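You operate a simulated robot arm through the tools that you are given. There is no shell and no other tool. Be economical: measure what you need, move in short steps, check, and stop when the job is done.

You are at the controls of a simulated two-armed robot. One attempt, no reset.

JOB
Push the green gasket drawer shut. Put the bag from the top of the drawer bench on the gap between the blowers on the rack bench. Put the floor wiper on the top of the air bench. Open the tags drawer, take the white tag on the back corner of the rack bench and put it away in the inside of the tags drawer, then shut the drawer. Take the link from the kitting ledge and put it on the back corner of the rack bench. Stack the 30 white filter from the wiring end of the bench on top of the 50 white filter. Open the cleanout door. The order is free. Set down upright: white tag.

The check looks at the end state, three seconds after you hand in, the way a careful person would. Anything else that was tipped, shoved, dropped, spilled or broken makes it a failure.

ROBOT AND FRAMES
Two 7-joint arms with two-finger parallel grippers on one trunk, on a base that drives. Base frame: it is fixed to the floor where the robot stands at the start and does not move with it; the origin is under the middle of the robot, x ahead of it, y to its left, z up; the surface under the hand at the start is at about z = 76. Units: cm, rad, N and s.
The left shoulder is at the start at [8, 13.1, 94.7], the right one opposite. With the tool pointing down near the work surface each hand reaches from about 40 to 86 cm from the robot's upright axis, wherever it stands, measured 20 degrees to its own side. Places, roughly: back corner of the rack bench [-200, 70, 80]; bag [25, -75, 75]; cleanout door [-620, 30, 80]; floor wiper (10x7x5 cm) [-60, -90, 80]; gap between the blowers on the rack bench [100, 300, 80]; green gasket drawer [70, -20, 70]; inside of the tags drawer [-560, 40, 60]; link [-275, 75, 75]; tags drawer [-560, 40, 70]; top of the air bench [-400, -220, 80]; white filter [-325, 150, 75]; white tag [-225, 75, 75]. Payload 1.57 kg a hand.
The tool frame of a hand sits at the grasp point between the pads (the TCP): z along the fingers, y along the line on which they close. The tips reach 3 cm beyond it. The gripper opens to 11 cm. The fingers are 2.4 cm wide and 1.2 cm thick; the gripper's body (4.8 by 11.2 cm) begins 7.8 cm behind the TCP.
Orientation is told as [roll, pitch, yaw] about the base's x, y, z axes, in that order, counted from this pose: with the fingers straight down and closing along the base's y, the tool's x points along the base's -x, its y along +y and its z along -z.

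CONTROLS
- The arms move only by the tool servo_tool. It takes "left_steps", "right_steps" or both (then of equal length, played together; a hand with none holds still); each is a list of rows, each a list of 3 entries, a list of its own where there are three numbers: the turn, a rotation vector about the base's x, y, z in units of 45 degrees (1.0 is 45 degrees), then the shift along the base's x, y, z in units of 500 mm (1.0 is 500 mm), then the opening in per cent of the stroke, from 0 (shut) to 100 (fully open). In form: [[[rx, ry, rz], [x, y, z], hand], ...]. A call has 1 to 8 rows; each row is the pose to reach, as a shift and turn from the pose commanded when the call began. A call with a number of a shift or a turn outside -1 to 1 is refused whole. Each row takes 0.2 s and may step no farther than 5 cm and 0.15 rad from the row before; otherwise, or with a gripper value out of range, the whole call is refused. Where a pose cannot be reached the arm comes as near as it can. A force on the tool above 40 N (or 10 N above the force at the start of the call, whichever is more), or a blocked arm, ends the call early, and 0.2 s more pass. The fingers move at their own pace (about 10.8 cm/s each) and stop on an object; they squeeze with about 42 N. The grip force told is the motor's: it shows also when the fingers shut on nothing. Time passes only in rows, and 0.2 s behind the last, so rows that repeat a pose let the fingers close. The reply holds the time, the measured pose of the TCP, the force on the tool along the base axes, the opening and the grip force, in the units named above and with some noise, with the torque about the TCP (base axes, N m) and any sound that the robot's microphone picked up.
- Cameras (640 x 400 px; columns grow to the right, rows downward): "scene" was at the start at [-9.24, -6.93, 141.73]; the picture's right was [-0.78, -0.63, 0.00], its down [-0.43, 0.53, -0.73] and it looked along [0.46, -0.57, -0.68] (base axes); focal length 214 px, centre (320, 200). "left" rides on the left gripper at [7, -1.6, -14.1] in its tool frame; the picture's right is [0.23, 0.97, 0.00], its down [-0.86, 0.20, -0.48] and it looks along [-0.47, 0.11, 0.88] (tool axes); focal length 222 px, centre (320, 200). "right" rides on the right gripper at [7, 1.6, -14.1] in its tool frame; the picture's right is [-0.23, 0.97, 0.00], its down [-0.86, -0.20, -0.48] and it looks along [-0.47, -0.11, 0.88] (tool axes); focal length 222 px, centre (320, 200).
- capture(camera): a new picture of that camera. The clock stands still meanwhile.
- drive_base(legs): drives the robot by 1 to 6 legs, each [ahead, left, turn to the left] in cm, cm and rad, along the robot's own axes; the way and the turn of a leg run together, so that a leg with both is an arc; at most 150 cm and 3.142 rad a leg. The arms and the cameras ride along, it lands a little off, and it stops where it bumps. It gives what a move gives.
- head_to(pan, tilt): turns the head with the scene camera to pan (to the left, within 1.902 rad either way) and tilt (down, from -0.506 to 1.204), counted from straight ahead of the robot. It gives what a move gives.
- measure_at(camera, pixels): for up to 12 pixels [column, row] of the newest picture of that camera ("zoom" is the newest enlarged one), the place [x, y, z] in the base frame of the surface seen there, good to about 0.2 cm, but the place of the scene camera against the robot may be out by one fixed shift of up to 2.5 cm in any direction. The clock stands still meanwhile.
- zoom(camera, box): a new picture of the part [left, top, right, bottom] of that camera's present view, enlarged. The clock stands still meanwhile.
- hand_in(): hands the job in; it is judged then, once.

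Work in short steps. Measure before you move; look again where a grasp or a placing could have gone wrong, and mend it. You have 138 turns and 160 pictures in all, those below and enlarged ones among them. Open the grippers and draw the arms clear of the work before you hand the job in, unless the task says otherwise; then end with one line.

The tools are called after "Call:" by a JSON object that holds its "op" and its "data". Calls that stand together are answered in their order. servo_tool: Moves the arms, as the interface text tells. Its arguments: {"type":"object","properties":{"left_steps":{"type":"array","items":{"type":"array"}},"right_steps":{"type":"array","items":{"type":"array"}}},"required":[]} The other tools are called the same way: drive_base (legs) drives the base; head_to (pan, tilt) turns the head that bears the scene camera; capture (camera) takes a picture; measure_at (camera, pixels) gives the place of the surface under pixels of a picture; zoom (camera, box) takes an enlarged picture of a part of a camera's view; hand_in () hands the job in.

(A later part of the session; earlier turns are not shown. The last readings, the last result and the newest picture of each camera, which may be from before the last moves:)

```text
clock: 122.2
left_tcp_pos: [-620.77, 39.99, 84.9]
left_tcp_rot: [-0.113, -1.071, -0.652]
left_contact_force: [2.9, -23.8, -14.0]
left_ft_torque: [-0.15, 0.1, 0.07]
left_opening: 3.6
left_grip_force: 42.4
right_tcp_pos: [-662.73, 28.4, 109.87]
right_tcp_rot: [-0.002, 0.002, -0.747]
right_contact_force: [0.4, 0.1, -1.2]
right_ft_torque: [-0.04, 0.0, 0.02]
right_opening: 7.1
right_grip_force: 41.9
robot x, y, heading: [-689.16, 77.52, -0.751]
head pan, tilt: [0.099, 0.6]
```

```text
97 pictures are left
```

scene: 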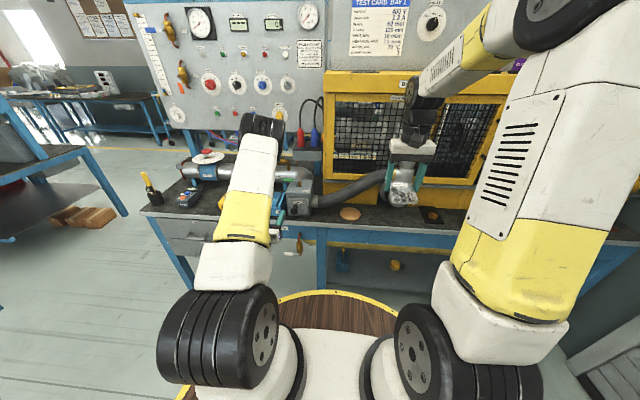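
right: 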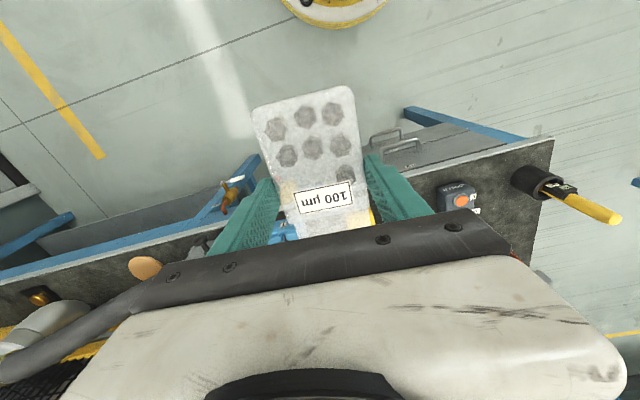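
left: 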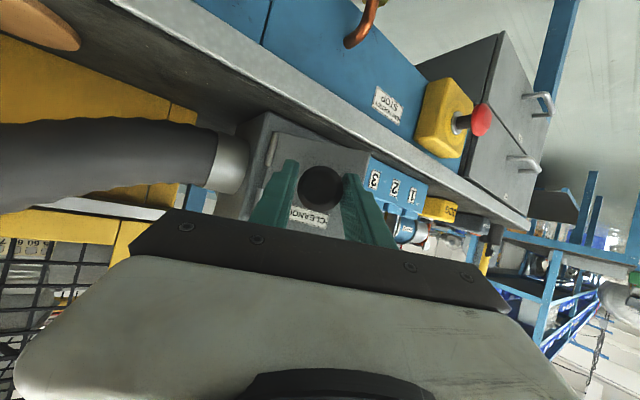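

Call:
{"op": "drive_base", "data": {"legs": [[3.6, -21.1, 0.26]]}}

Call:
{"op": "capture", "data": {"camera": "left"}}

Call:
{"op": "capture", "data": {"camera": "scene"}}

```text
clock: 123.5
left_tcp_pos: [-621.88, 39.86, 84.82]
left_tcp_rot: [-0.119, -1.071, -0.525]
left_contact_force: [-4.5, 3.3, 5.0]
left_ft_torque: [0.01, 0.13, -0.22]
left_opening: 3.62
left_grip_force: 42.7
right_tcp_pos: [-662.27, 23.71, 109.86]
right_tcp_rot: [0.006, 0.025, -0.617]
right_contact_force: [-0.6, 0.7, -1.1]
right_ft_torque: [0.02, -0.03, 0.0]
right_opening: 7.13
right_grip_force: 41.8
robot x, y, heading: [-694.44, 68.84, -0.618]
head pan, tilt: [0.099, 0.6]
stopped in leg 1: the force on the tool passed its limit at 52 N (the readings are from after the stop); the commanded pose is now the measured one
```

```text
96 pictures are left
```

left: 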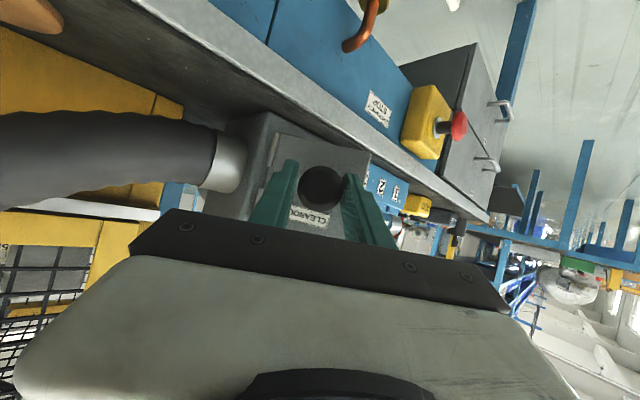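

```text
95 pictures are left
```

scene: 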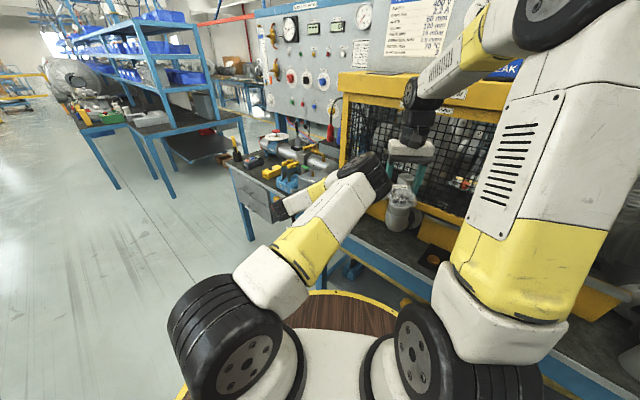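

The door stands at roughly 50 degrees. The force has reset, so I do one more arc.

Call:
{"op": "drive_base", "data": {"legs": [[3.5, -21.1, 0.26]]}}

Call:
{"op": "capture", "data": {"camera": "left"}}

```text
clock: 124.3
left_tcp_pos: [-621.98, 39.83, 84.79]
left_tcp_rot: [-0.12, -1.07, -0.499]
left_contact_force: [-4.6, 2.4, 5.0]
left_ft_torque: [-0.07, 0.09, -0.2]
left_opening: 3.62
left_grip_force: 42.5
right_tcp_pos: [-662.35, 23.5, 109.49]
right_tcp_rot: [0.01, 0.044, -0.596]
right_contact_force: [-2.0, 1.1, -1.9]
right_ft_torque: [0.09, 0.03, -0.04]
right_opening: 7.1
right_grip_force: 42.3
robot x, y, heading: [-695.02, 67.13, -0.601]
head pan, tilt: [0.099, 0.6]
stopped in leg 1: the force on the tool passed its limit at 50 N (the readings are from after the stop); the commanded pose is now the measured one
```

```text
94 pictures are left
```

left: 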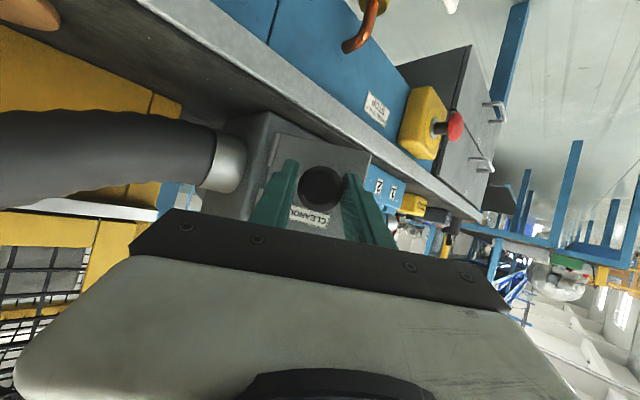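

The right hand's tilt and force changed, so it's brushing the cage front. I let go of the knob, draw the left hand straight back, and bring the right hand in towards me.

Call:
{"op": "servo_tool", "data": {"left_steps": [[[0, 0, 0], [0, 0, 0], 60], [[0, 0, 0], [0, 0, 0], 60], [[0, 0, 0], [-0.045, 0.028, 0.029], 60], [[0, 0, 0], [-0.09, 0.055, 0.058], 60], [[0, 0, 0], [-0.12, 0.073, 0.078], 60]], "right_steps": [[[0, 0, 0], [-0.02, 0.014, 0], 0], [[0, 0, 0], [-0.06, 0.042, 0], 0], [[0, 0, 0], [-0.1, 0.07, 0], 0], [[0, 0, 0], [-0.14, 0.1, 0], 0], [[0, 0, 0], [-0.18, 0.128, 0], 0]]}}

Call:
{"op": "capture", "data": {"camera": "left"}}

Call:
{"op": "capture", "data": {"camera": "right"}}

Call:
{"op": "capture", "data": {"camera": "scene"}}

```text
clock: 125.3
left_tcp_pos: [-625.86, 42.13, 87.32]
left_tcp_rot: [-0.118, -1.07, -0.501]
left_contact_force: [0.7, 0.0, -0.6]
left_ft_torque: [-0.02, -0.02, -0.01]
left_opening: 6.62
left_grip_force: 0.0
right_tcp_pos: [-668.47, 27.44, 109.89]
right_tcp_rot: [0.007, 0.022, -0.61]
right_contact_force: [1.2, -5.2, 0.0]
right_ft_torque: [0.47, 0.04, -0.08]
right_opening: 7.13
right_grip_force: 41.7
robot x, y, heading: [-694.86, 67.14, -0.602]
head pan, tilt: [0.099, 0.6]
stopped in row 4 (right hand): the force on the tool passed its limit at 66 N (the readings are from after the stop); the commanded pose is now the measured one
```

```text
93 pictures are left
```

left: 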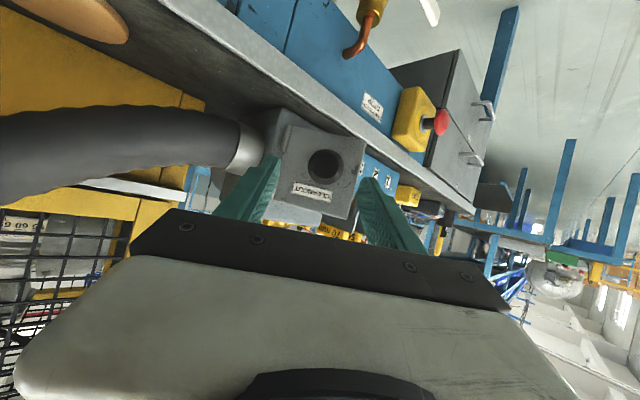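

```text
92 pictures are left
```

right: 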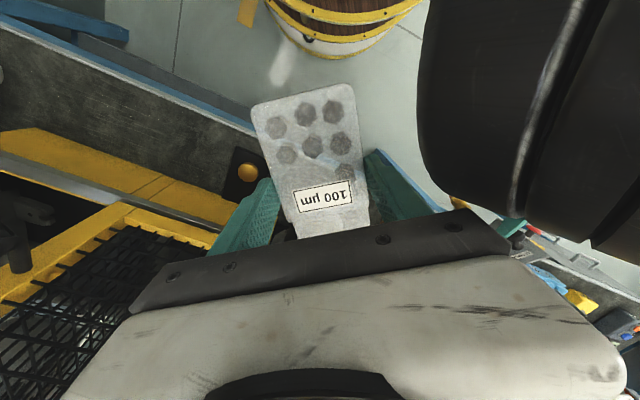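

```text
91 pictures are left
```

scene: 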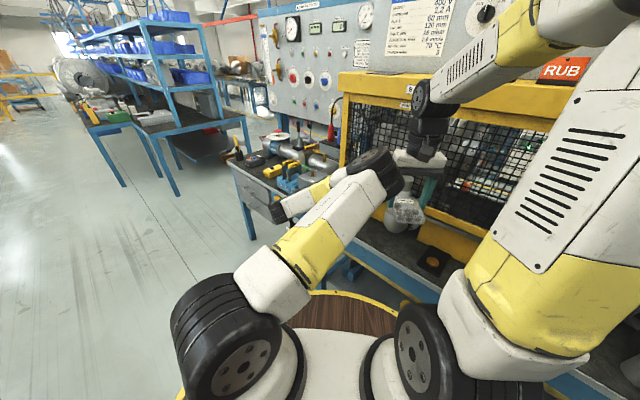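

Hands are free of the knob, but the right forearm is cramped between the left arm and the cage. I back the whole base away and look at the door.

Call:
{"op": "drive_base", "data": {"legs": [[-14, 0, 0]]}}

Call:
{"op": "capture", "data": {"camera": "left"}}

Call:
{"op": "capture", "data": {"camera": "scene"}}

```text
clock: 126.6
left_tcp_pos: [-637.68, 49.88, 87.38]
left_tcp_rot: [-0.117, -1.069, -0.503]
left_contact_force: [-0.1, -0.7, -0.3]
left_ft_torque: [0.01, 0.0, -0.01]
left_opening: 6.62
left_grip_force: 0.1
right_tcp_pos: [-680.26, 35.5, 109.97]
right_tcp_rot: [0.009, 0.023, -0.611]
right_contact_force: [2.0, -12.3, 3.7]
right_ft_torque: [1.23, 0.09, -0.28]
right_opening: 7.11
right_grip_force: 41.6
robot x, y, heading: [-706.82, 74.92, -0.604]
head pan, tilt: [0.099, 0.6]
```

```text
90 pictures are left
```

left: 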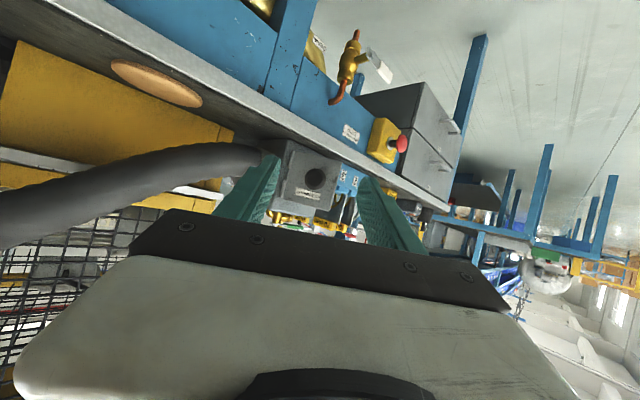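

```text
89 pictures are left
```

scene: 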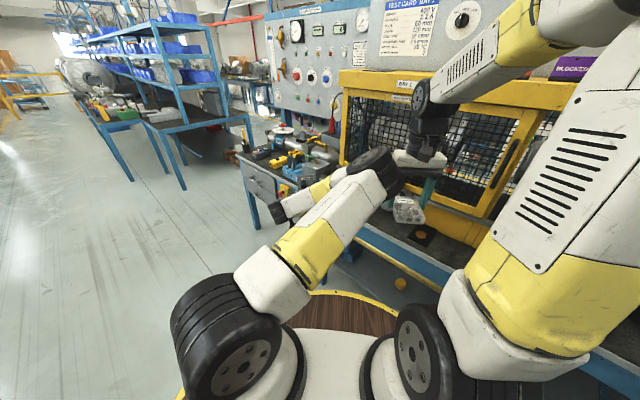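

The right hand still feels a side force, because it rests against the left arm. I move it 8 cm to its own side.

Call:
{"op": "servo_tool", "data": {"right_steps": [[[0, 0, 0], [-0.045, -0.066, 0], 0], [[0, 0, 0], [-0.09, -0.132, 0.01], 0], [[0, 0, 0], [-0.09, -0.132, 0.01], 0]]}}

Call:
{"op": "zoom", "data": {"camera": "left", "box": [240, 120, 400, 240]}}

Call:
{"op": "measure_at", "data": {"camera": "left", "pixels": [[284, 195], [290, 150], [335, 170], [330, 200], [315, 178], [275, 160]]}}

```text
clock: 127.4
left_tcp_pos: [-637.63, 49.89, 87.36]
left_tcp_rot: [-0.117, -1.069, -0.505]
left_contact_force: [0.4, 0.4, 0.0]
left_ft_torque: [-0.03, 0.0, -0.04]
left_opening: 6.59
left_grip_force: 0.1
right_tcp_pos: [-684.78, 28.63, 110.73]
right_tcp_rot: [0.01, 0.025, -0.611]
right_contact_force: [-0.3, -0.1, -1.5]
right_ft_torque: [0.0, 0.01, 0.0]
right_opening: 7.13
right_grip_force: 41.6
robot x, y, heading: [-707.02, 74.77, -0.605]
head pan, tilt: [0.099, 0.6]
```

```text
3.33 times, centred on (320, 180) of left
```

zoom: 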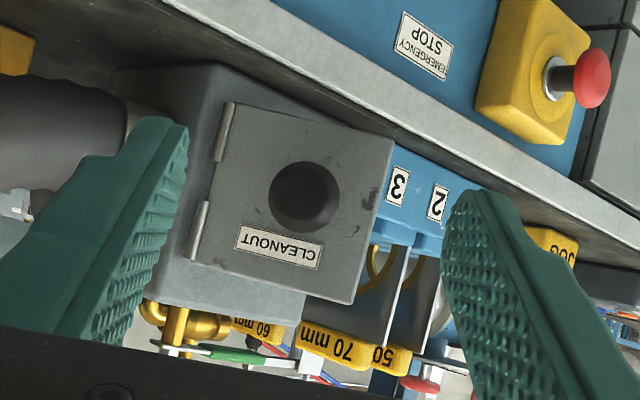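

```text
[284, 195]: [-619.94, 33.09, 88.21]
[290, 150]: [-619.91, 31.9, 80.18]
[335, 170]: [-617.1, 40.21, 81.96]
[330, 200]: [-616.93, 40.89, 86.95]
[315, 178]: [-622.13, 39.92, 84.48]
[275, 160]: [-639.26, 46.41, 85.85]
```

The door stands free at about 50 degrees. I want to push it further from its inner side with shut fingers pointing down, so I raise and level the left hand, back off, and face the bench again.

Call:
{"op": "servo_tool", "data": {"left_steps": [[[0.1, 0.145, -0.01], [-0.03, 0.02, 0.04], 0], [[0.2, 0.29, -0.02], [-0.06, 0.04, 0.1], 0], [[0.3, 0.435, -0.03], [-0.08, 0.055, 0.16], 0], [[0.4, 0.58, -0.04], [-0.1, 0.07, 0.22], 0], [[0.5, 0.725, -0.05], [-0.1, 0.07, 0.3], 0], [[0.6, 0.87, -0.06], [-0.1, 0.07, 0.38], 0], [[0.68, 0.985, -0.067], [-0.1, 0.07, 0.42], 0]]}}

Call:
{"op": "drive_base", "data": {"legs": [[-20, 0, 0], [0, 0, -0.655], [8, 66, 0]]}}

Call:
{"op": "capture", "data": {"camera": "left"}}

```text
clock: 129.0
left_tcp_pos: [-642.66, 53.55, 108.33]
left_tcp_rot: [-0.059, -0.132, -0.597]
left_contact_force: [-0.4, -1.1, -0.1]
left_ft_torque: [0.02, -0.02, 0.05]
left_opening: 0.03
left_grip_force: 21.9
right_tcp_pos: [-684.81, 28.78, 110.71]
right_tcp_rot: [0.008, 0.024, -0.61]
right_contact_force: [0.5, 0.1, -1.0]
right_ft_torque: [-0.01, -0.02, -0.06]
right_opening: 7.11
right_grip_force: 41.9
robot x, y, heading: [-706.46, 75.19, -0.608]
head pan, tilt: [0.099, 0.6]
```

```text
clock: 135.7
left_tcp_pos: [-619.66, 41.59, 108.38]
left_tcp_rot: [-0.057, -0.13, -1.272]
left_contact_force: [-0.3, 0.0, 0.1]
left_ft_torque: [0.02, -0.01, -0.02]
left_opening: 0.0
left_grip_force: 21.2
right_tcp_pos: [-667.98, 48.48, 110.68]
right_tcp_rot: [0.009, 0.022, -1.286]
right_contact_force: [0.1, 0.0, -1.2]
right_ft_torque: [-0.02, -0.01, 0.01]
right_opening: 7.1
right_grip_force: 42.0
robot x, y, heading: [-655.89, 98.47, -1.277]
head pan, tilt: [0.099, 0.6]
```

```text
87 pictures are left
```

left: 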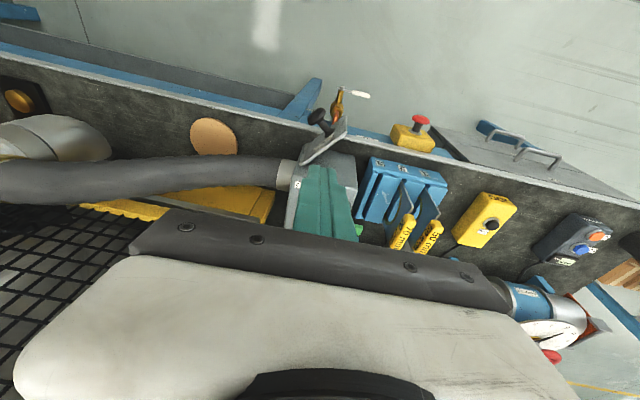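

The door sticks out over the bench edge at (325,140), and the area to its left is clear. I move left of it, level the hand, and go down with shut fingers in front of the bench edge.

Call:
{"op": "servo_tool", "data": {"left_steps": [[[0.086, 0.026, 0], [0.09, 0, 0], 0], [[0.172, 0.053, 0], [0.179, -0.003, 0], 0], [[0.172, 0.053, 0], [0.179, -0.003, -0.095], 0], [[0.172, 0.053, 0], [0.179, -0.003, -0.19], 0], [[0.172, 0.053, 0], [0.179, -0.003, -0.285], 0], [[0.172, 0.053, 0], [0.179, -0.003, -0.38], 0], [[0.172, 0.053, 0], [0.179, -0.003, -0.475], 0]]}}

Call:
{"op": "capture", "data": {"camera": "left"}}

```text
clock: 137.3
left_tcp_pos: [-610.89, 41.52, 84.33]
left_tcp_rot: [-0.058, 0.007, -1.274]
left_contact_force: [0.2, 0.0, 0.5]
left_ft_torque: [-0.01, -0.03, -0.01]
left_opening: 0.01
left_grip_force: 21.5
right_tcp_pos: [-667.92, 48.61, 110.72]
right_tcp_rot: [0.007, 0.023, -1.286]
right_contact_force: [-0.9, 0.0, -1.2]
right_ft_torque: [-0.06, 0.01, 0.02]
right_opening: 7.12
right_grip_force: 41.7
robot x, y, heading: [-655.82, 98.76, -1.271]
head pan, tilt: [0.099, 0.6]
```

```text
86 pictures are left
```

left: 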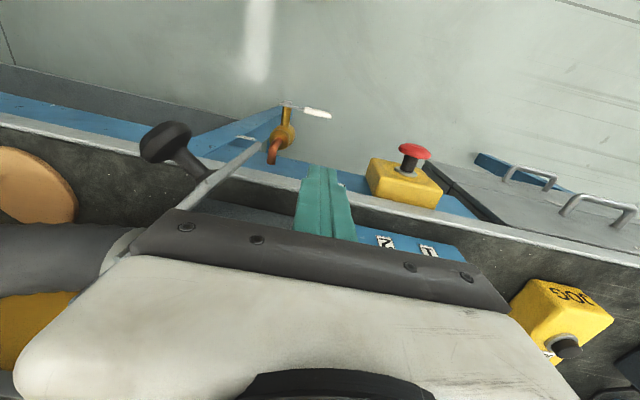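

The finger is beside the door's inner face. I sweep it 12 cm to the right to push the door round.

Call:
{"op": "servo_tool", "data": {"left_steps": [[[0, 0, 0], [-0.057, -0.0185, 0], 0], [[0, 0, 0], [-0.114, -0.037, 0], 0], [[0, 0, 0], [-0.171, -0.0555, 0], 0], [[0, 0, 0], [-0.228, -0.074, 0], 0], [[0, 0, 0], [-0.25, -0.081, 0], 0]]}}

Call:
{"op": "capture", "data": {"camera": "left"}}

```text
clock: 138.5
left_tcp_pos: [-621.04, 38.13, 84.71]
left_tcp_rot: [-0.044, 0.008, -1.257]
left_contact_force: [4.3, 3.4, -0.1]
left_ft_torque: [-0.05, 0.01, 0.04]
left_opening: 0.01
left_grip_force: 21.4
right_tcp_pos: [-667.69, 48.59, 110.77]
right_tcp_rot: [0.009, 0.022, -1.285]
right_contact_force: [0.1, 0.2, -0.8]
right_ft_torque: [-0.01, 0.01, 0.04]
right_opening: 7.1
right_grip_force: 42.1
robot x, y, heading: [-656.03, 98.71, -1.276]
head pan, tilt: [0.099, 0.6]
stopped in row 5 (left hand): the force on the tool passed its limit at 47 N (the readings are from after the stop); the commanded pose is now the measured one
```

```text
85 pictures are left
```

left: 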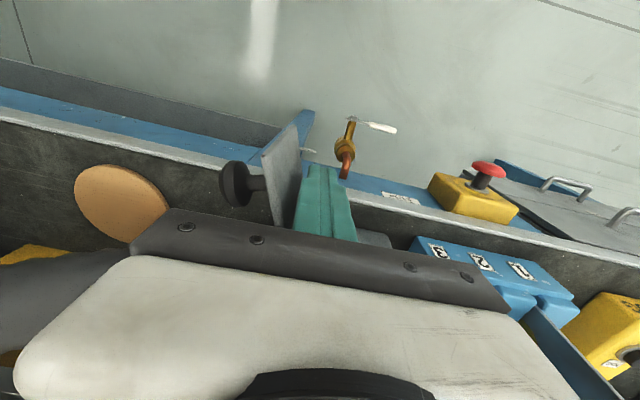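

Call:
{"op": "measure_at", "data": {"camera": "left", "pixels": [[264, 155], [294, 127], [280, 140], [272, 180], [282, 215], [297, 160]]}}

```text
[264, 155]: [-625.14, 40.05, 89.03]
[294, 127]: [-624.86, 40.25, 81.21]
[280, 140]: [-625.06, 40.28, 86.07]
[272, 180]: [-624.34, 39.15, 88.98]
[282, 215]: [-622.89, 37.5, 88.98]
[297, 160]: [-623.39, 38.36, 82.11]
```

The door stands about 104 degrees open at its stop. I clear the finger sideways and upwards, then drive to the TAGS drawer while turning the hand so it closes front to back.

Call:
{"op": "servo_tool", "data": {"left_steps": [[[0, 0, 0], [0.05, 0.016, 0], 0], [[0, 0, 0], [0.1, 0.03, 0.02], 0], [[0, 0, 0], [0.1, 0.06, 0.1], 0], [[0, 0, 0], [0.1, 0.07, 0.19], 0], [[0, 0, 0], [0.1, 0.07, 0.28], 0]]}}

Call:
{"op": "drive_base", "data": {"legs": [[-5, 50, 0.01]]}}

Call:
{"op": "servo_tool", "data": {"left_steps": [[[0, 0, -0.18], [0, 0.02, 0], 100], [[0, 0, -0.36], [0, 0.04, 0], 100], [[0, 0, -0.54], [0, 0.06, 0], 100], [[0, 0, -0.72], [0, 0.06, 0], 100], [[0, 0, -0.9], [0, 0.06, 0], 100], [[0, 0, -1.0], [0, 0.06, 0], 100]]}}

Call:
{"op": "servo_tool", "data": {"left_steps": [[[0, 0, -0.18], [0, 0, 0], 100], [[0, 0, -0.36], [0, 0, 0], 100], [[0, 0, -0.54], [0, 0, 0], 100], [[0, 0, -0.72], [0, 0, 0], 100], [[0, 0, -0.9], [0, 0, 0], 100], [[0, 0, -0.98], [0, 0, 0], 100]]}}

Call:
{"op": "capture", "data": {"camera": "left"}}

Call:
{"op": "zoom", "data": {"camera": "scene", "box": [200, 130, 460, 330]}}

```text
clock: 139.7
left_tcp_pos: [-616.15, 41.44, 98.89]
left_tcp_rot: [-0.043, 0.008, -1.261]
left_contact_force: [-0.4, 0.4, 0.1]
left_ft_torque: [0.03, -0.02, 0.0]
left_opening: 0.01
left_grip_force: 21.3
right_tcp_pos: [-667.82, 48.52, 110.68]
right_tcp_rot: [0.009, 0.022, -1.283]
right_contact_force: [0.4, -0.8, -2.2]
right_ft_torque: [-0.04, 0.01, -0.01]
right_opening: 7.1
right_grip_force: 41.1
robot x, y, heading: [-656.14, 98.56, -1.27]
head pan, tilt: [0.099, 0.6]
```

```text
clock: 142.7
left_tcp_pos: [-568.77, 61.06, 98.88]
left_tcp_rot: [-0.045, 0.01, -1.26]
left_contact_force: [-0.6, -0.4, 0.4]
left_ft_torque: [-0.01, 0.01, 0.04]
left_opening: 0.01
left_grip_force: 21.6
right_tcp_pos: [-620.27, 68.17, 110.71]
right_tcp_rot: [0.011, 0.023, -1.284]
right_contact_force: [-0.2, 0.4, -0.2]
right_ft_torque: [-0.05, 0.0, -0.02]
right_opening: 7.09
right_grip_force: 42.1
robot x, y, heading: [-608.46, 118.09, -1.275]
head pan, tilt: [0.099, 0.6]
```

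```text
clock: 144.1
left_tcp_pos: [-568.82, 63.91, 98.85]
left_tcp_rot: [-0.046, 0.007, -2.047]
left_contact_force: [-0.3, 0.8, 0.5]
left_ft_torque: [0.01, -0.02, -0.02]
left_opening: 10.98
left_grip_force: 0.0
right_tcp_pos: [-620.33, 68.06, 110.63]
right_tcp_rot: [0.007, 0.023, -1.286]
right_contact_force: [-0.2, 0.0, -0.1]
right_ft_torque: [0.03, 0.02, -0.03]
right_opening: 7.1
right_grip_force: 41.8
robot x, y, heading: [-608.56, 117.84, -1.271]
head pan, tilt: [0.099, 0.6]
```

```text
clock: 145.5
left_tcp_pos: [-568.74, 63.84, 98.88]
left_tcp_rot: [-0.042, 0.008, -2.816]
left_contact_force: [0.5, 0.5, -0.6]
left_ft_torque: [0.0, -0.04, 0.0]
left_opening: 11.01
left_grip_force: 0.1
right_tcp_pos: [-620.47, 68.17, 110.65]
right_tcp_rot: [0.009, 0.023, -1.284]
right_contact_force: [1.0, -0.2, -1.1]
right_ft_torque: [-0.04, -0.01, -0.01]
right_opening: 7.09
right_grip_force: 42.4
robot x, y, heading: [-608.9, 118.21, -1.276]
head pan, tilt: [0.099, 0.6]
```

```text
84 pictures are left
```

left: 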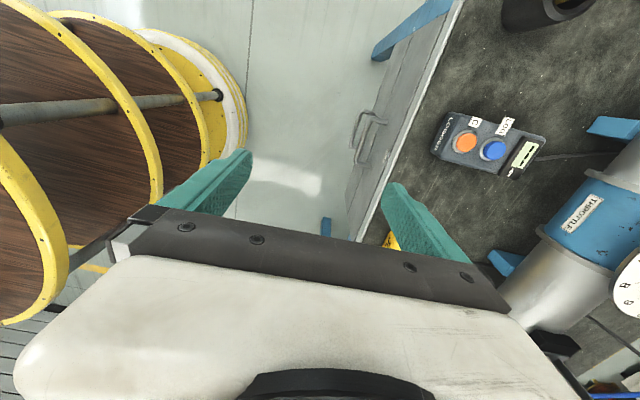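

```text
2.00 times, centred on (330, 230) of scene
```

zoom: 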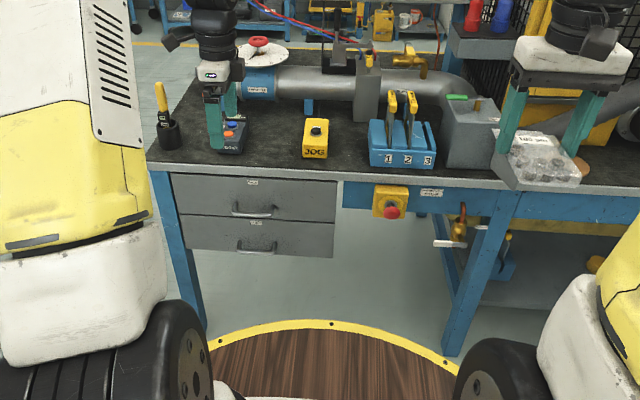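

The handle shows in the left picture at (372,130). I enlarge it and measure its bar, the drawer face and the bench edge.

Call:
{"op": "zoom", "data": {"camera": "left", "box": [320, 80, 440, 200]}}

Call:
{"op": "measure_at", "data": {"camera": "zoom", "pixels": [[320, 200], [300, 200], [340, 200]]}}

```text
3.33 times, centred on (380, 140) of left
```

zoom: 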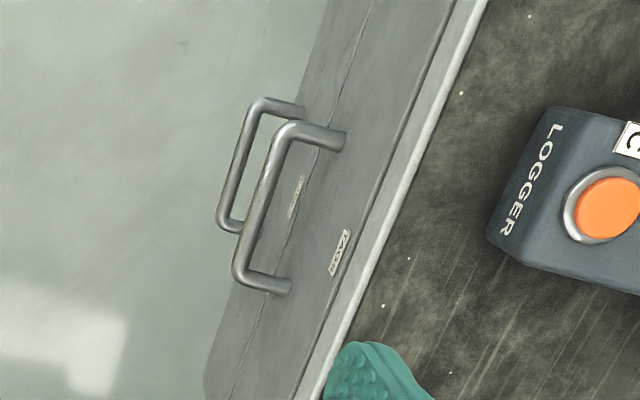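

```text
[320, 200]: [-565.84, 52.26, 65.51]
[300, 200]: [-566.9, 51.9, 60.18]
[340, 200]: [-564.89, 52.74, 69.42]
```

Call:
{"op": "measure_at", "data": {"camera": "zoom", "pixels": [[290, 133], [243, 265], [265, 200], [335, 140], [285, 285], [380, 200], [425, 150], [410, 150], [400, 250], [240, 170]]}}

```text
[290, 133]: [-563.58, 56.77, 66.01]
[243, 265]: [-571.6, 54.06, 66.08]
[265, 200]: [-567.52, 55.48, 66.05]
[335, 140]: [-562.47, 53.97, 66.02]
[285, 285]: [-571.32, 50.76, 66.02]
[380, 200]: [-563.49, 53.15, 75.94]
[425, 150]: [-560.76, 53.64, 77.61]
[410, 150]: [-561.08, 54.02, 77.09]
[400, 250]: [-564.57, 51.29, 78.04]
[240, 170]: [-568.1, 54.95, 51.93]
```

The geometry is clear: bar centre at n≈-227.4 and z 66, with a 2.8 cm gap to the drawer face. With the hand fully open I can drop the far finger into that gap, with the gripper body staying clear of the bench edge.

Call:
{"op": "servo_tool", "data": {"left_steps": [[[-0.027, -0.004, 0], [0.003, -0.045, 0], 100], [[-0.054, -0.008, 0], [0.007, -0.09, -0.02], 100], [[-0.054, -0.008, 0], [0.007, -0.09, -0.11], 100], [[-0.054, -0.008, 0], [0.007, -0.09, -0.2], 100], [[-0.054, -0.008, 0], [0.007, -0.09, -0.29], 100], [[-0.054, -0.008, 0], [0.007, -0.09, -0.37], 100]]}}

Call:
{"op": "capture", "data": {"camera": "left"}}

```text
clock: 146.9
left_tcp_pos: [-568.16, 59.36, 80.23]
left_tcp_rot: [-0.001, 0.002, -2.815]
left_contact_force: [-0.1, 0.7, 1.1]
left_ft_torque: [-0.03, -0.01, -0.02]
left_opening: 10.99
left_grip_force: 0.1
right_tcp_pos: [-620.25, 68.13, 110.74]
right_tcp_rot: [0.009, 0.023, -1.285]
right_contact_force: [-0.6, -0.1, -1.6]
right_ft_torque: [0.02, 0.01, 0.01]
right_opening: 7.11
right_grip_force: 41.8
robot x, y, heading: [-608.8, 117.73, -1.274]
head pan, tilt: [0.099, 0.6]
```

```text
81 pictures are left
```

left: 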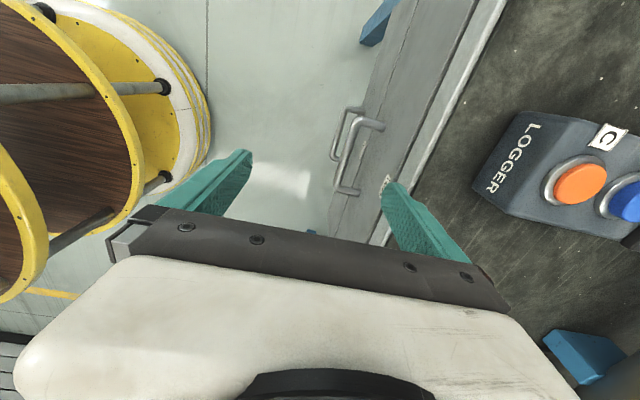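

The far fingertip is just in front of the bench edge and above the gap behind the bar. I go on down 13.5 cm.

Call:
{"op": "servo_tool", "data": {"left_steps": [[[0, 0, 0], [0, 0, -0.07], 100], [[0, 0, 0], [0, 0, -0.14], 100], [[0, 0, 0], [0, 0, -0.2], 100], [[0, 0, 0], [0, 0, -0.24], 100], [[0, 0, 0], [0, 0, -0.27], 100]]}}

Call:
{"op": "capture", "data": {"camera": "left"}}

```text
clock: 148.1
left_tcp_pos: [-568.36, 59.2, 66.83]
left_tcp_rot: [-0.003, 0.0, -2.817]
left_contact_force: [0.6, 0.8, 0.0]
left_ft_torque: [0.01, -0.01, -0.01]
left_opening: 10.99
left_grip_force: 0.0
right_tcp_pos: [-620.37, 68.01, 110.61]
right_tcp_rot: [0.008, 0.021, -1.285]
right_contact_force: [0.0, 0.2, -0.9]
right_ft_torque: [-0.01, 0.01, 0.0]
right_opening: 7.11
right_grip_force: 41.6
robot x, y, heading: [-608.53, 118.11, -1.274]
head pan, tilt: [0.099, 0.6]
```

```text
80 pictures are left
```

left: 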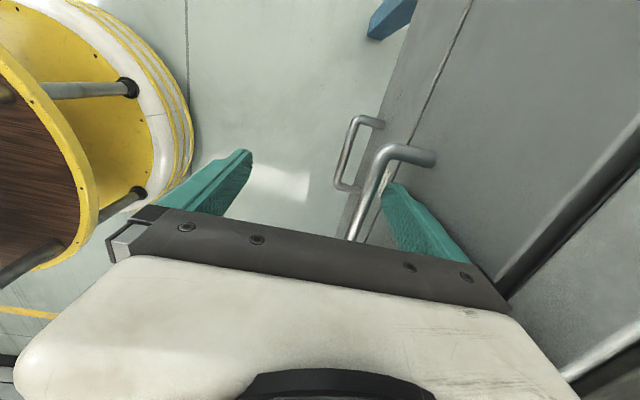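

The finger is hooked behind the bar. I pull the drawer open by driving the base straight back 25 cm.

Call:
{"op": "drive_base", "data": {"legs": [[-25, 0, 0]]}}

Call:
{"op": "capture", "data": {"camera": "left"}}

Call:
{"op": "capture", "data": {"camera": "scene"}}

```text
clock: 149.9
left_tcp_pos: [-575.58, 83.24, 66.88]
left_tcp_rot: [-0.004, -0.001, -2.812]
left_contact_force: [-0.9, -0.7, 1.2]
left_ft_torque: [0.01, 0.0, 0.01]
left_opening: 11.01
left_grip_force: 0.0
right_tcp_pos: [-627.5, 91.85, 110.77]
right_tcp_rot: [0.01, 0.022, -1.283]
right_contact_force: [0.5, -1.0, -0.1]
right_ft_torque: [0.0, -0.02, 0.01]
right_opening: 7.12
right_grip_force: 41.7
robot x, y, heading: [-616.11, 141.62, -1.273]
head pan, tilt: [0.099, 0.6]
```

```text
79 pictures are left
```

left: 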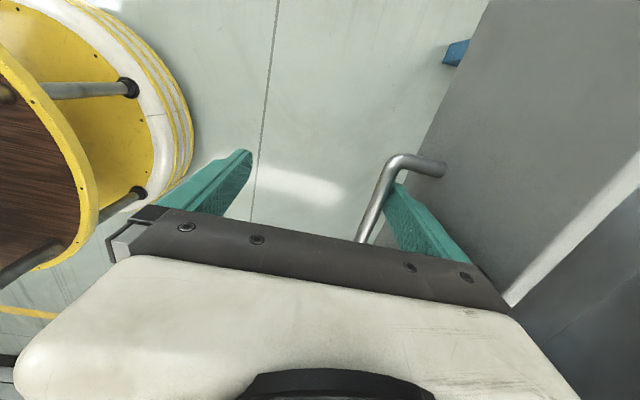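

```text
78 pictures are left
```

scene: 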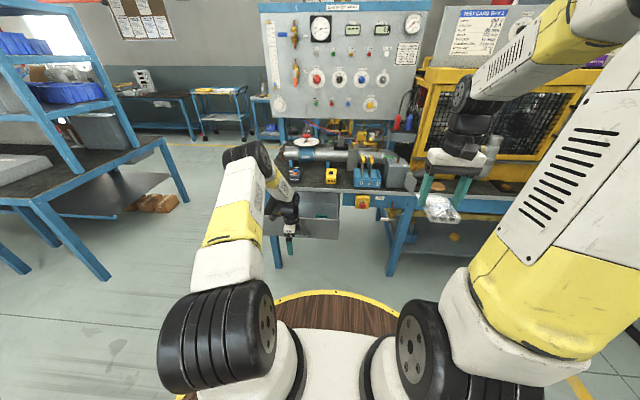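

The drawer came out about 24 cm. I lift the hand straight up and look into the drawer.

Call:
{"op": "servo_tool", "data": {"left_steps": [[[0, 0, 0], [0.002, -0.008, 0.04], 100], [[0, 0, 0], [0.002, -0.008, 0.12], 100], [[0, 0, 0], [0.002, -0.008, 0.21], 100], [[0, 0, 0], [0.002, -0.008, 0.3], 100], [[0, 0, 0], [0.002, -0.008, 0.39], 100], [[0, 0, 0], [0.002, -0.008, 0.48], 100], [[0, 0, 0], [0.002, -0.008, 0.57], 100], [[0, 0, 0], [0.002, -0.008, 0.66], 100]]}}

Call:
{"op": "capture", "data": {"camera": "left"}}

```text
clock: 151.7
left_tcp_pos: [-575.66, 82.89, 99.96]
left_tcp_rot: [-0.003, 0.0, -2.813]
left_contact_force: [-0.4, 0.0, -0.2]
left_ft_torque: [0.0, 0.01, 0.01]
left_opening: 11.0
left_grip_force: 0.1
right_tcp_pos: [-627.44, 91.82, 110.77]
right_tcp_rot: [0.01, 0.024, -1.282]
right_contact_force: [0.7, 0.1, -1.0]
right_ft_torque: [0.0, -0.03, 0.0]
right_opening: 7.09
right_grip_force: 42.3
robot x, y, heading: [-616.23, 141.73, -1.275]
head pan, tilt: [0.099, 0.6]
```

```text
77 pictures are left
```

left: 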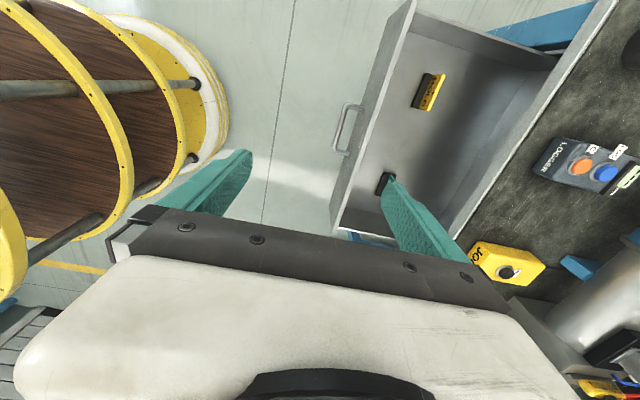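

Call:
{"op": "measure_at", "data": {"camera": "left", "pixels": [[430, 92], [385, 183], [440, 150], [395, 130], [470, 60], [415, 12], [335, 222], [360, 140], [350, 118], [440, 200], [490, 130], [360, 220]]}}

Call:
{"op": "zoom", "data": {"camera": "left", "box": [320, 0, 560, 240]}}

```text
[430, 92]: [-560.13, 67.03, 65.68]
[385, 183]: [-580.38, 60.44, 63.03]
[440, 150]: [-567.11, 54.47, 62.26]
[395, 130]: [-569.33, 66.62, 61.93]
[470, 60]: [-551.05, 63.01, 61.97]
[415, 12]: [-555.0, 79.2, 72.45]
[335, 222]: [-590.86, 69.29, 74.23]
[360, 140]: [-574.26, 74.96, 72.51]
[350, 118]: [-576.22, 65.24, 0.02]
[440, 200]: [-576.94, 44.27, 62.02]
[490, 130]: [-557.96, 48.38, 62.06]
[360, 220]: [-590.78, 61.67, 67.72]
```

```text
1.67 times, centred on (440, 120) of left
```

zoom: 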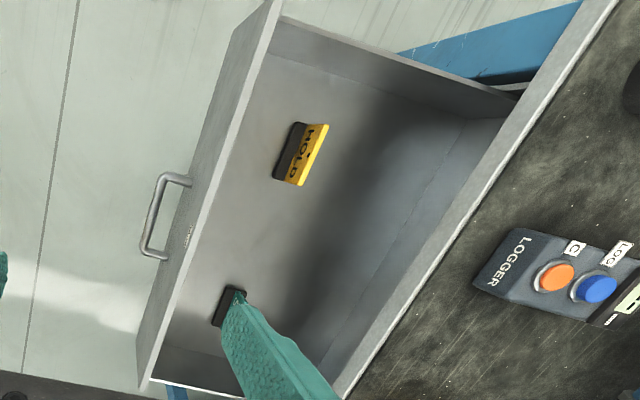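

The drawer floor is at z 62 and has free room around (-567,60) between the HOLD tag and another stand. Now I drive towards the rack bench and look at its back side.

Call:
{"op": "drive_base", "data": {"legs": [[0, 130, 0]]}}

Call:
{"op": "head_to", "data": {"pan": 0.8, "tilt": 0.35}}

Call:
{"op": "capture", "data": {"camera": "scene"}}

```text
clock: 158.1
left_tcp_pos: [-452.47, 121.84, 100.0]
left_tcp_rot: [-0.003, 0.0, -2.8]
left_contact_force: [0.5, -0.3, 0.2]
left_ft_torque: [-0.01, -0.01, -0.01]
left_opening: 11.02
left_grip_force: 0.0
right_tcp_pos: [-504.32, 130.18, 110.76]
right_tcp_rot: [0.007, 0.024, -1.268]
right_contact_force: [0.3, -0.4, -1.9]
right_ft_torque: [-0.01, -0.03, 0.01]
right_opening: 7.1
right_grip_force: 42.4
robot x, y, heading: [-493.21, 180.51, -1.265]
head pan, tilt: [0.099, 0.6]
```

```text
clock: 159.2
left_tcp_pos: [-452.52, 121.77, 99.9]
left_tcp_rot: [-0.003, 0.0, -2.801]
left_contact_force: [0.3, -0.6, 0.9]
left_ft_torque: [0.0, 0.01, -0.03]
left_opening: 10.99
left_grip_force: 0.1
right_tcp_pos: [-504.44, 130.05, 110.79]
right_tcp_rot: [0.01, 0.024, -1.269]
right_contact_force: [0.2, 0.1, -1.9]
right_ft_torque: [0.0, 0.0, -0.02]
right_opening: 7.12
right_grip_force: 42.2
robot x, y, heading: [-493.58, 180.3, -1.263]
head pan, tilt: [0.799, 0.351]
```

```text
75 pictures are left
```

scene: 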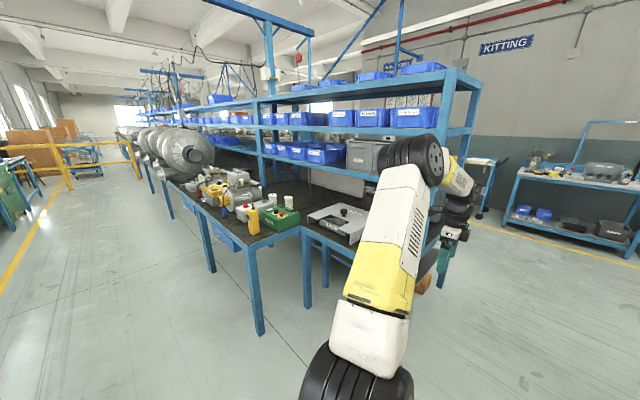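

Call:
{"op": "zoom", "data": {"camera": "scene", "box": [130, 110, 430, 290]}}

Call:
{"op": "measure_at", "data": {"camera": "scene", "pixels": [[252, 215], [240, 190], [215, 188], [200, 180], [290, 217], [335, 215], [250, 250], [300, 230], [190, 210], [165, 170], [320, 195], [270, 190]]}}

```text
2.13 times, centred on (280, 200) of scene
```

zoom: 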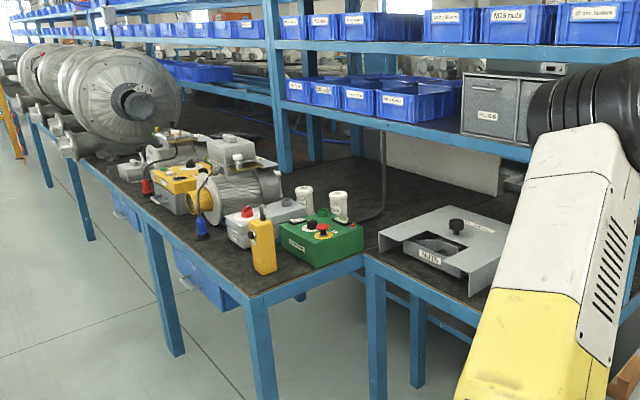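

```text
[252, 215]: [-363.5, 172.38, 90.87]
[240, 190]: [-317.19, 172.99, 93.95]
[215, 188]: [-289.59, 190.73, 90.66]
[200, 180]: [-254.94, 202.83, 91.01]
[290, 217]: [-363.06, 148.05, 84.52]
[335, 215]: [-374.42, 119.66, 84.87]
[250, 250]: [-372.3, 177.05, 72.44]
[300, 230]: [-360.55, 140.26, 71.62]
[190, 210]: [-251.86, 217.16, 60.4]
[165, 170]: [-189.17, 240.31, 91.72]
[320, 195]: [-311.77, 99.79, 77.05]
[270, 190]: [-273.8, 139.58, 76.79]
```

Two white cylinders stand behind the green box at the wiring end, at about (273,196) and (289,203). I measure them and look closer.

Call:
{"op": "zoom", "data": {"camera": "scene", "box": [230, 170, 320, 240]}}

Call:
{"op": "measure_at", "data": {"camera": "zoom", "pixels": [[310, 160], [420, 190], [310, 130], [420, 150], [420, 220], [310, 200], [250, 350], [520, 270]]}}

```text
5.71 times, centred on (275, 205) of scene
```

zoom: 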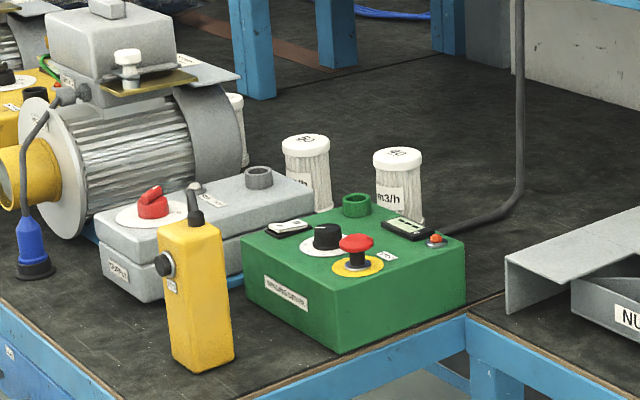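

```text
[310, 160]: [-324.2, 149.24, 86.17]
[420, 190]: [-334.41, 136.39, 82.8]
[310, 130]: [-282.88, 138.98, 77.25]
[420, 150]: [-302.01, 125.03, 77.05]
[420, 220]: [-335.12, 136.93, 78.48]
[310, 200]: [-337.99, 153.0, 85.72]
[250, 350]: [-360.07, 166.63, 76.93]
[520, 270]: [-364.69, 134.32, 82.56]
```

There are three filters; the two visible ones stand at about (-324,149) and (-334,137). I pull the bag hand in, raise the left hand and turn it neutral, then drive into the open bench corner facing them.

Call:
{"op": "servo_tool", "data": {"right_steps": [[[0, 0, 0], [-0.02, 0.06, 0], 0], [[0, 0, 0], [-0.04, 0.12, 0], 0], [[0, 0, 0], [-0.06, 0.18, 0], 0], [[0, 0, 0], [-0.08, 0.24, 0.01], 0], [[0, 0, 0], [-0.08, 0.25, 0.02], 0], [[0, 0, 0], [-0.08, 0.25, 0.02], 0]], "left_steps": [[[0, 0, 0.16], [0, 0, 0.04], 100], [[0, 0, 0.32], [0, 0, 0.08], 100], [[0, 0, 0.48], [0, 0, 0.12], 100], [[0, 0, 0.64], [0, 0, 0.16], 100], [[0, 0, 0.8], [0, 0, 0.18], 100], [[0, 0, 0.96], [0, 0, 0.2], 100]]}}

Call:
{"op": "servo_tool", "data": {"left_steps": [[[0, 0, 0.17], [0, 0, 0], 100], [[0, 0, 0.34], [0, 0, 0], 100], [[0, 0, 0.51], [0, 0, 0], 100], [[0, 0, 0.68], [0, 0, 0], 100], [[0, 0, 0.85], [0, 0, 0], 100], [[0, 0, 0.98], [0, 0, 0], 100]]}}

Call:
{"op": "drive_base", "data": {"legs": [[0, 77, 0], [0, 0, 0.95], [20, -34, 0]]}}

Call:
{"op": "head_to", "data": {"pan": 0.0, "tilt": 0.6}}

Call:
{"op": "capture", "data": {"camera": "scene"}}

Call:
{"op": "capture", "data": {"camera": "left"}}

```text
clock: 160.6
left_tcp_pos: [-452.5, 121.76, 109.84]
left_tcp_rot: [-0.001, 0.001, -2.044]
left_contact_force: [-0.1, -0.3, 1.2]
left_ft_torque: [0.0, 0.0, 0.01]
left_opening: 10.96
left_grip_force: 0.0
right_tcp_pos: [-508.61, 142.44, 111.59]
right_tcp_rot: [0.01, 0.022, -1.269]
right_contact_force: [-0.5, -0.6, -1.2]
right_ft_torque: [0.0, 0.0, -0.03]
right_opening: 7.11
right_grip_force: 42.3
robot x, y, heading: [-493.89, 180.56, -1.256]
head pan, tilt: [0.799, 0.351]
```

```text
clock: 162.0
left_tcp_pos: [-452.42, 121.72, 109.96]
left_tcp_rot: [-0.003, 0.001, -1.275]
left_contact_force: [-0.9, -0.5, -0.5]
left_ft_torque: [-0.02, 0.01, -0.01]
left_opening: 11.0
left_grip_force: 0.0
right_tcp_pos: [-508.46, 142.32, 111.6]
right_tcp_rot: [0.009, 0.023, -1.269]
right_contact_force: [0.6, -0.4, -1.6]
right_ft_torque: [-0.04, -0.01, -0.03]
right_opening: 7.11
right_grip_force: 42.0
robot x, y, heading: [-493.58, 180.26, -1.26]
head pan, tilt: [0.799, 0.351]
```

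```text
clock: 170.6
left_tcp_pos: [-341.66, 161.88, 109.8]
left_tcp_rot: [-0.003, 0.0, -0.343]
left_contact_force: [0.2, -0.2, -0.4]
left_ft_torque: [0.03, -0.04, -0.02]
left_opening: 10.98
left_grip_force: 0.1
right_tcp_pos: [-391.72, 129.18, 111.56]
right_tcp_rot: [0.01, 0.023, -0.336]
right_contact_force: [-0.4, 0.6, -0.9]
right_ft_torque: [-0.02, 0.02, -0.01]
right_opening: 7.11
right_grip_force: 41.7
robot x, y, heading: [-412.8, 164.05, -0.329]
head pan, tilt: [0.799, 0.351]
```

```text
clock: 171.7
left_tcp_pos: [-341.66, 161.92, 110.05]
left_tcp_rot: [-0.002, 0.0, -0.344]
left_contact_force: [-0.1, -0.8, 0.1]
left_ft_torque: [-0.01, 0.0, 0.0]
left_opening: 10.99
left_grip_force: 0.1
right_tcp_pos: [-391.73, 129.19, 111.64]
right_tcp_rot: [0.009, 0.023, -0.337]
right_contact_force: [-0.9, 0.2, -1.3]
right_ft_torque: [-0.01, 0.0, 0.02]
right_opening: 7.11
right_grip_force: 42.0
robot x, y, heading: [-413.04, 164.04, -0.328]
head pan, tilt: [0.0, 0.6]
```

```text
72 pictures are left
```

scene: 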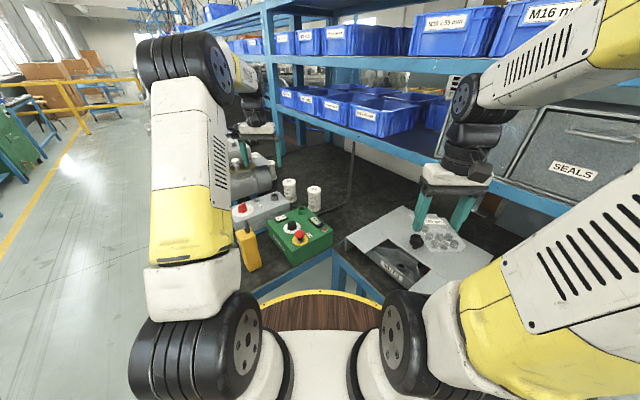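

```text
71 pictures are left
```

left: 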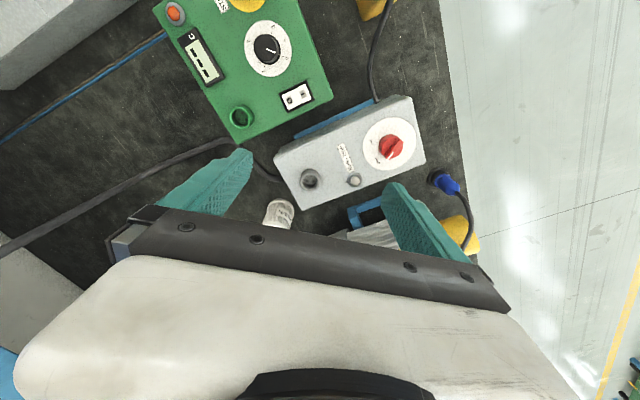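

Call:
{"op": "zoom", "data": {"camera": "scene", "box": [225, 130, 335, 220]}}

Call:
{"op": "measure_at", "data": {"camera": "zoom", "pixels": [[374, 212], [518, 252], [374, 240], [518, 280], [105, 170], [105, 200], [100, 260], [430, 340]]}}

```text
4.44 times, centred on (280, 175) of scene
```

zoom: 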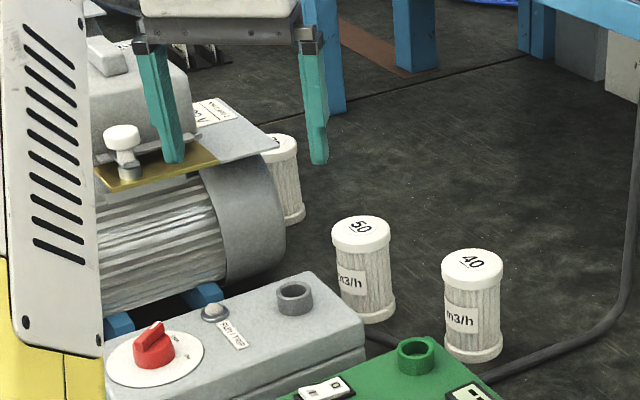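

```text
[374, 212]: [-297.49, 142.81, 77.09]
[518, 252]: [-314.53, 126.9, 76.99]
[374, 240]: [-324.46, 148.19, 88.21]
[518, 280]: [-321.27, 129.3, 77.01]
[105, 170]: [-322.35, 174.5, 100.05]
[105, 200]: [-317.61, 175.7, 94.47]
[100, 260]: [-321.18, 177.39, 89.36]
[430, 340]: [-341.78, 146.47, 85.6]
```

The nearer two filters read 50 and 40, so the 30 is the third, beside the motor at (287,165) in the zoom. I measure it and the shelf edge above.

Call:
{"op": "measure_at", "data": {"camera": "zoom", "pixels": [[284, 142], [290, 180], [295, 210], [360, 228], [472, 262], [250, 150], [230, 220], [320, 130], [275, 200], [362, 290]]}}

Call:
{"op": "measure_at", "data": {"camera": "scene", "pixels": [[268, 90], [300, 122], [350, 135], [275, 160], [360, 58], [280, 60]]}}

```text
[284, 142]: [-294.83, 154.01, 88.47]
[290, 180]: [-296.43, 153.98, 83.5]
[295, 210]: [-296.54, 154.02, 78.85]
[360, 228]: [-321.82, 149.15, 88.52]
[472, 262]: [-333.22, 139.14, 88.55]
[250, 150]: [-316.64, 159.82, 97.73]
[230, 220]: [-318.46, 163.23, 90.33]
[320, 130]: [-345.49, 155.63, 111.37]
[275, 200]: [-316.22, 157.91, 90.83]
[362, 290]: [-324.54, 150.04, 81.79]
```

```text
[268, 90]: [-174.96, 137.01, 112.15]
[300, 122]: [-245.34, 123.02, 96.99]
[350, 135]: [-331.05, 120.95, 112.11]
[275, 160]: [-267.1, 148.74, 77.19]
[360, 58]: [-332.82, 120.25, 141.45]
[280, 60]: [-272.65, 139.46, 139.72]
```

Filter 30 stands at about (-295,154) and filter 50 at (-322.5,148.5), tops near z 87.5. The best access is from the front, so I back out of the corner, slide along the bench front, and face it.

Call:
{"op": "drive_base", "data": {"legs": [[-27, 36, 0], [75, 56, 0], [0, 0, -0.93]]}}

Call:
{"op": "capture", "data": {"camera": "scene"}}

Call:
{"op": "capture", "data": {"camera": "left"}}

```text
clock: 181.3
left_tcp_pos: [-294.71, 178.74, 110.01]
left_tcp_rot: [-0.002, -0.001, -1.242]
left_contact_force: [0.0, 0.2, 0.7]
left_ft_torque: [0.01, -0.01, -0.02]
left_opening: 10.98
left_grip_force: 0.0
right_tcp_pos: [-351.46, 197.49, 111.77]
right_tcp_rot: [0.009, 0.022, -1.234]
right_contact_force: [0.0, -1.1, -0.8]
right_ft_torque: [-0.01, 0.01, -0.02]
right_opening: 7.12
right_grip_force: 41.7
robot x, y, heading: [-337.23, 235.81, -1.225]
head pan, tilt: [0.0, 0.6]
```

```text
69 pictures are left
```

scene: 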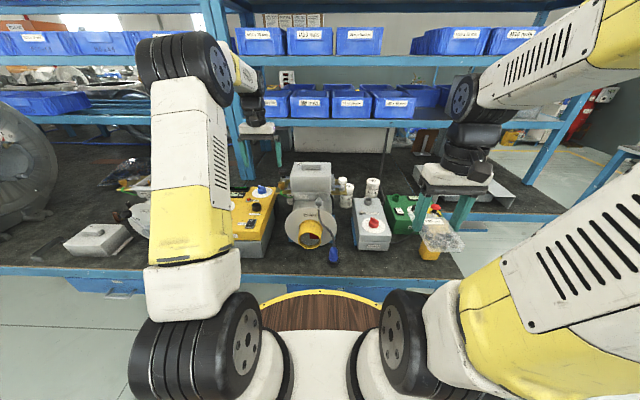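

```text
68 pictures are left
```

left: 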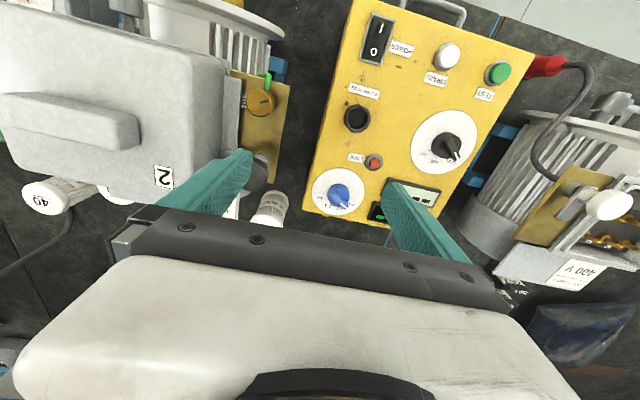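

Call:
{"op": "measure_at", "data": {"camera": "left", "pixels": [[272, 195], [268, 215], [42, 197], [113, 192], [262, 175], [240, 207], [165, 178], [320, 205], [250, 160]]}}

Call:
{"op": "drive_base", "data": {"legs": [[10, 0, -0.02]]}}

Call:
{"op": "capture", "data": {"camera": "left"}}

```text
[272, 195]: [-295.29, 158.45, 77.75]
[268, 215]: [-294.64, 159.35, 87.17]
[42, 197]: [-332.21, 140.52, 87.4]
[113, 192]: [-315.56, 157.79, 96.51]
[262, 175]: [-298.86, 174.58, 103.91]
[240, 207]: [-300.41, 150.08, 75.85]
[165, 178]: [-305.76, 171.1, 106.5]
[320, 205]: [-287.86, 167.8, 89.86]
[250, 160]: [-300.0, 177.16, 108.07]
```

```text
clock: 182.5
left_tcp_pos: [-292.42, 168.24, 109.85]
left_tcp_rot: [-0.001, 0.001, -1.261]
left_contact_force: [0.8, 0.2, 0.1]
left_ft_torque: [0.03, -0.02, 0.03]
left_opening: 10.99
left_grip_force: 0.1
right_tcp_pos: [-348.92, 188.06, 111.75]
right_tcp_rot: [0.008, 0.023, -1.255]
right_contact_force: [0.6, 1.5, -1.3]
right_ft_torque: [-0.02, -0.03, -0.04]
right_opening: 7.1
right_grip_force: 42.2
robot x, y, heading: [-334.29, 226.17, -1.251]
head pan, tilt: [0.0, 0.6]
```

```text
67 pictures are left
```

left: 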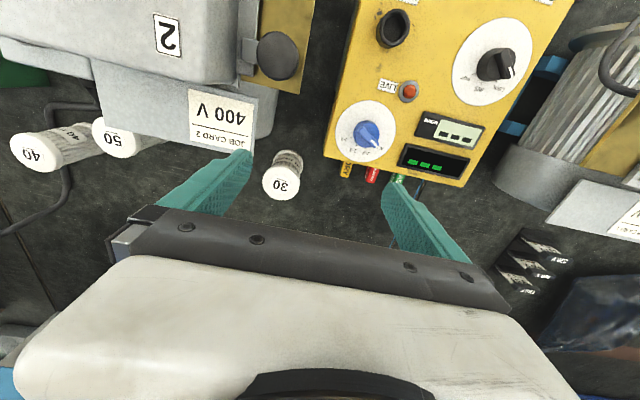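

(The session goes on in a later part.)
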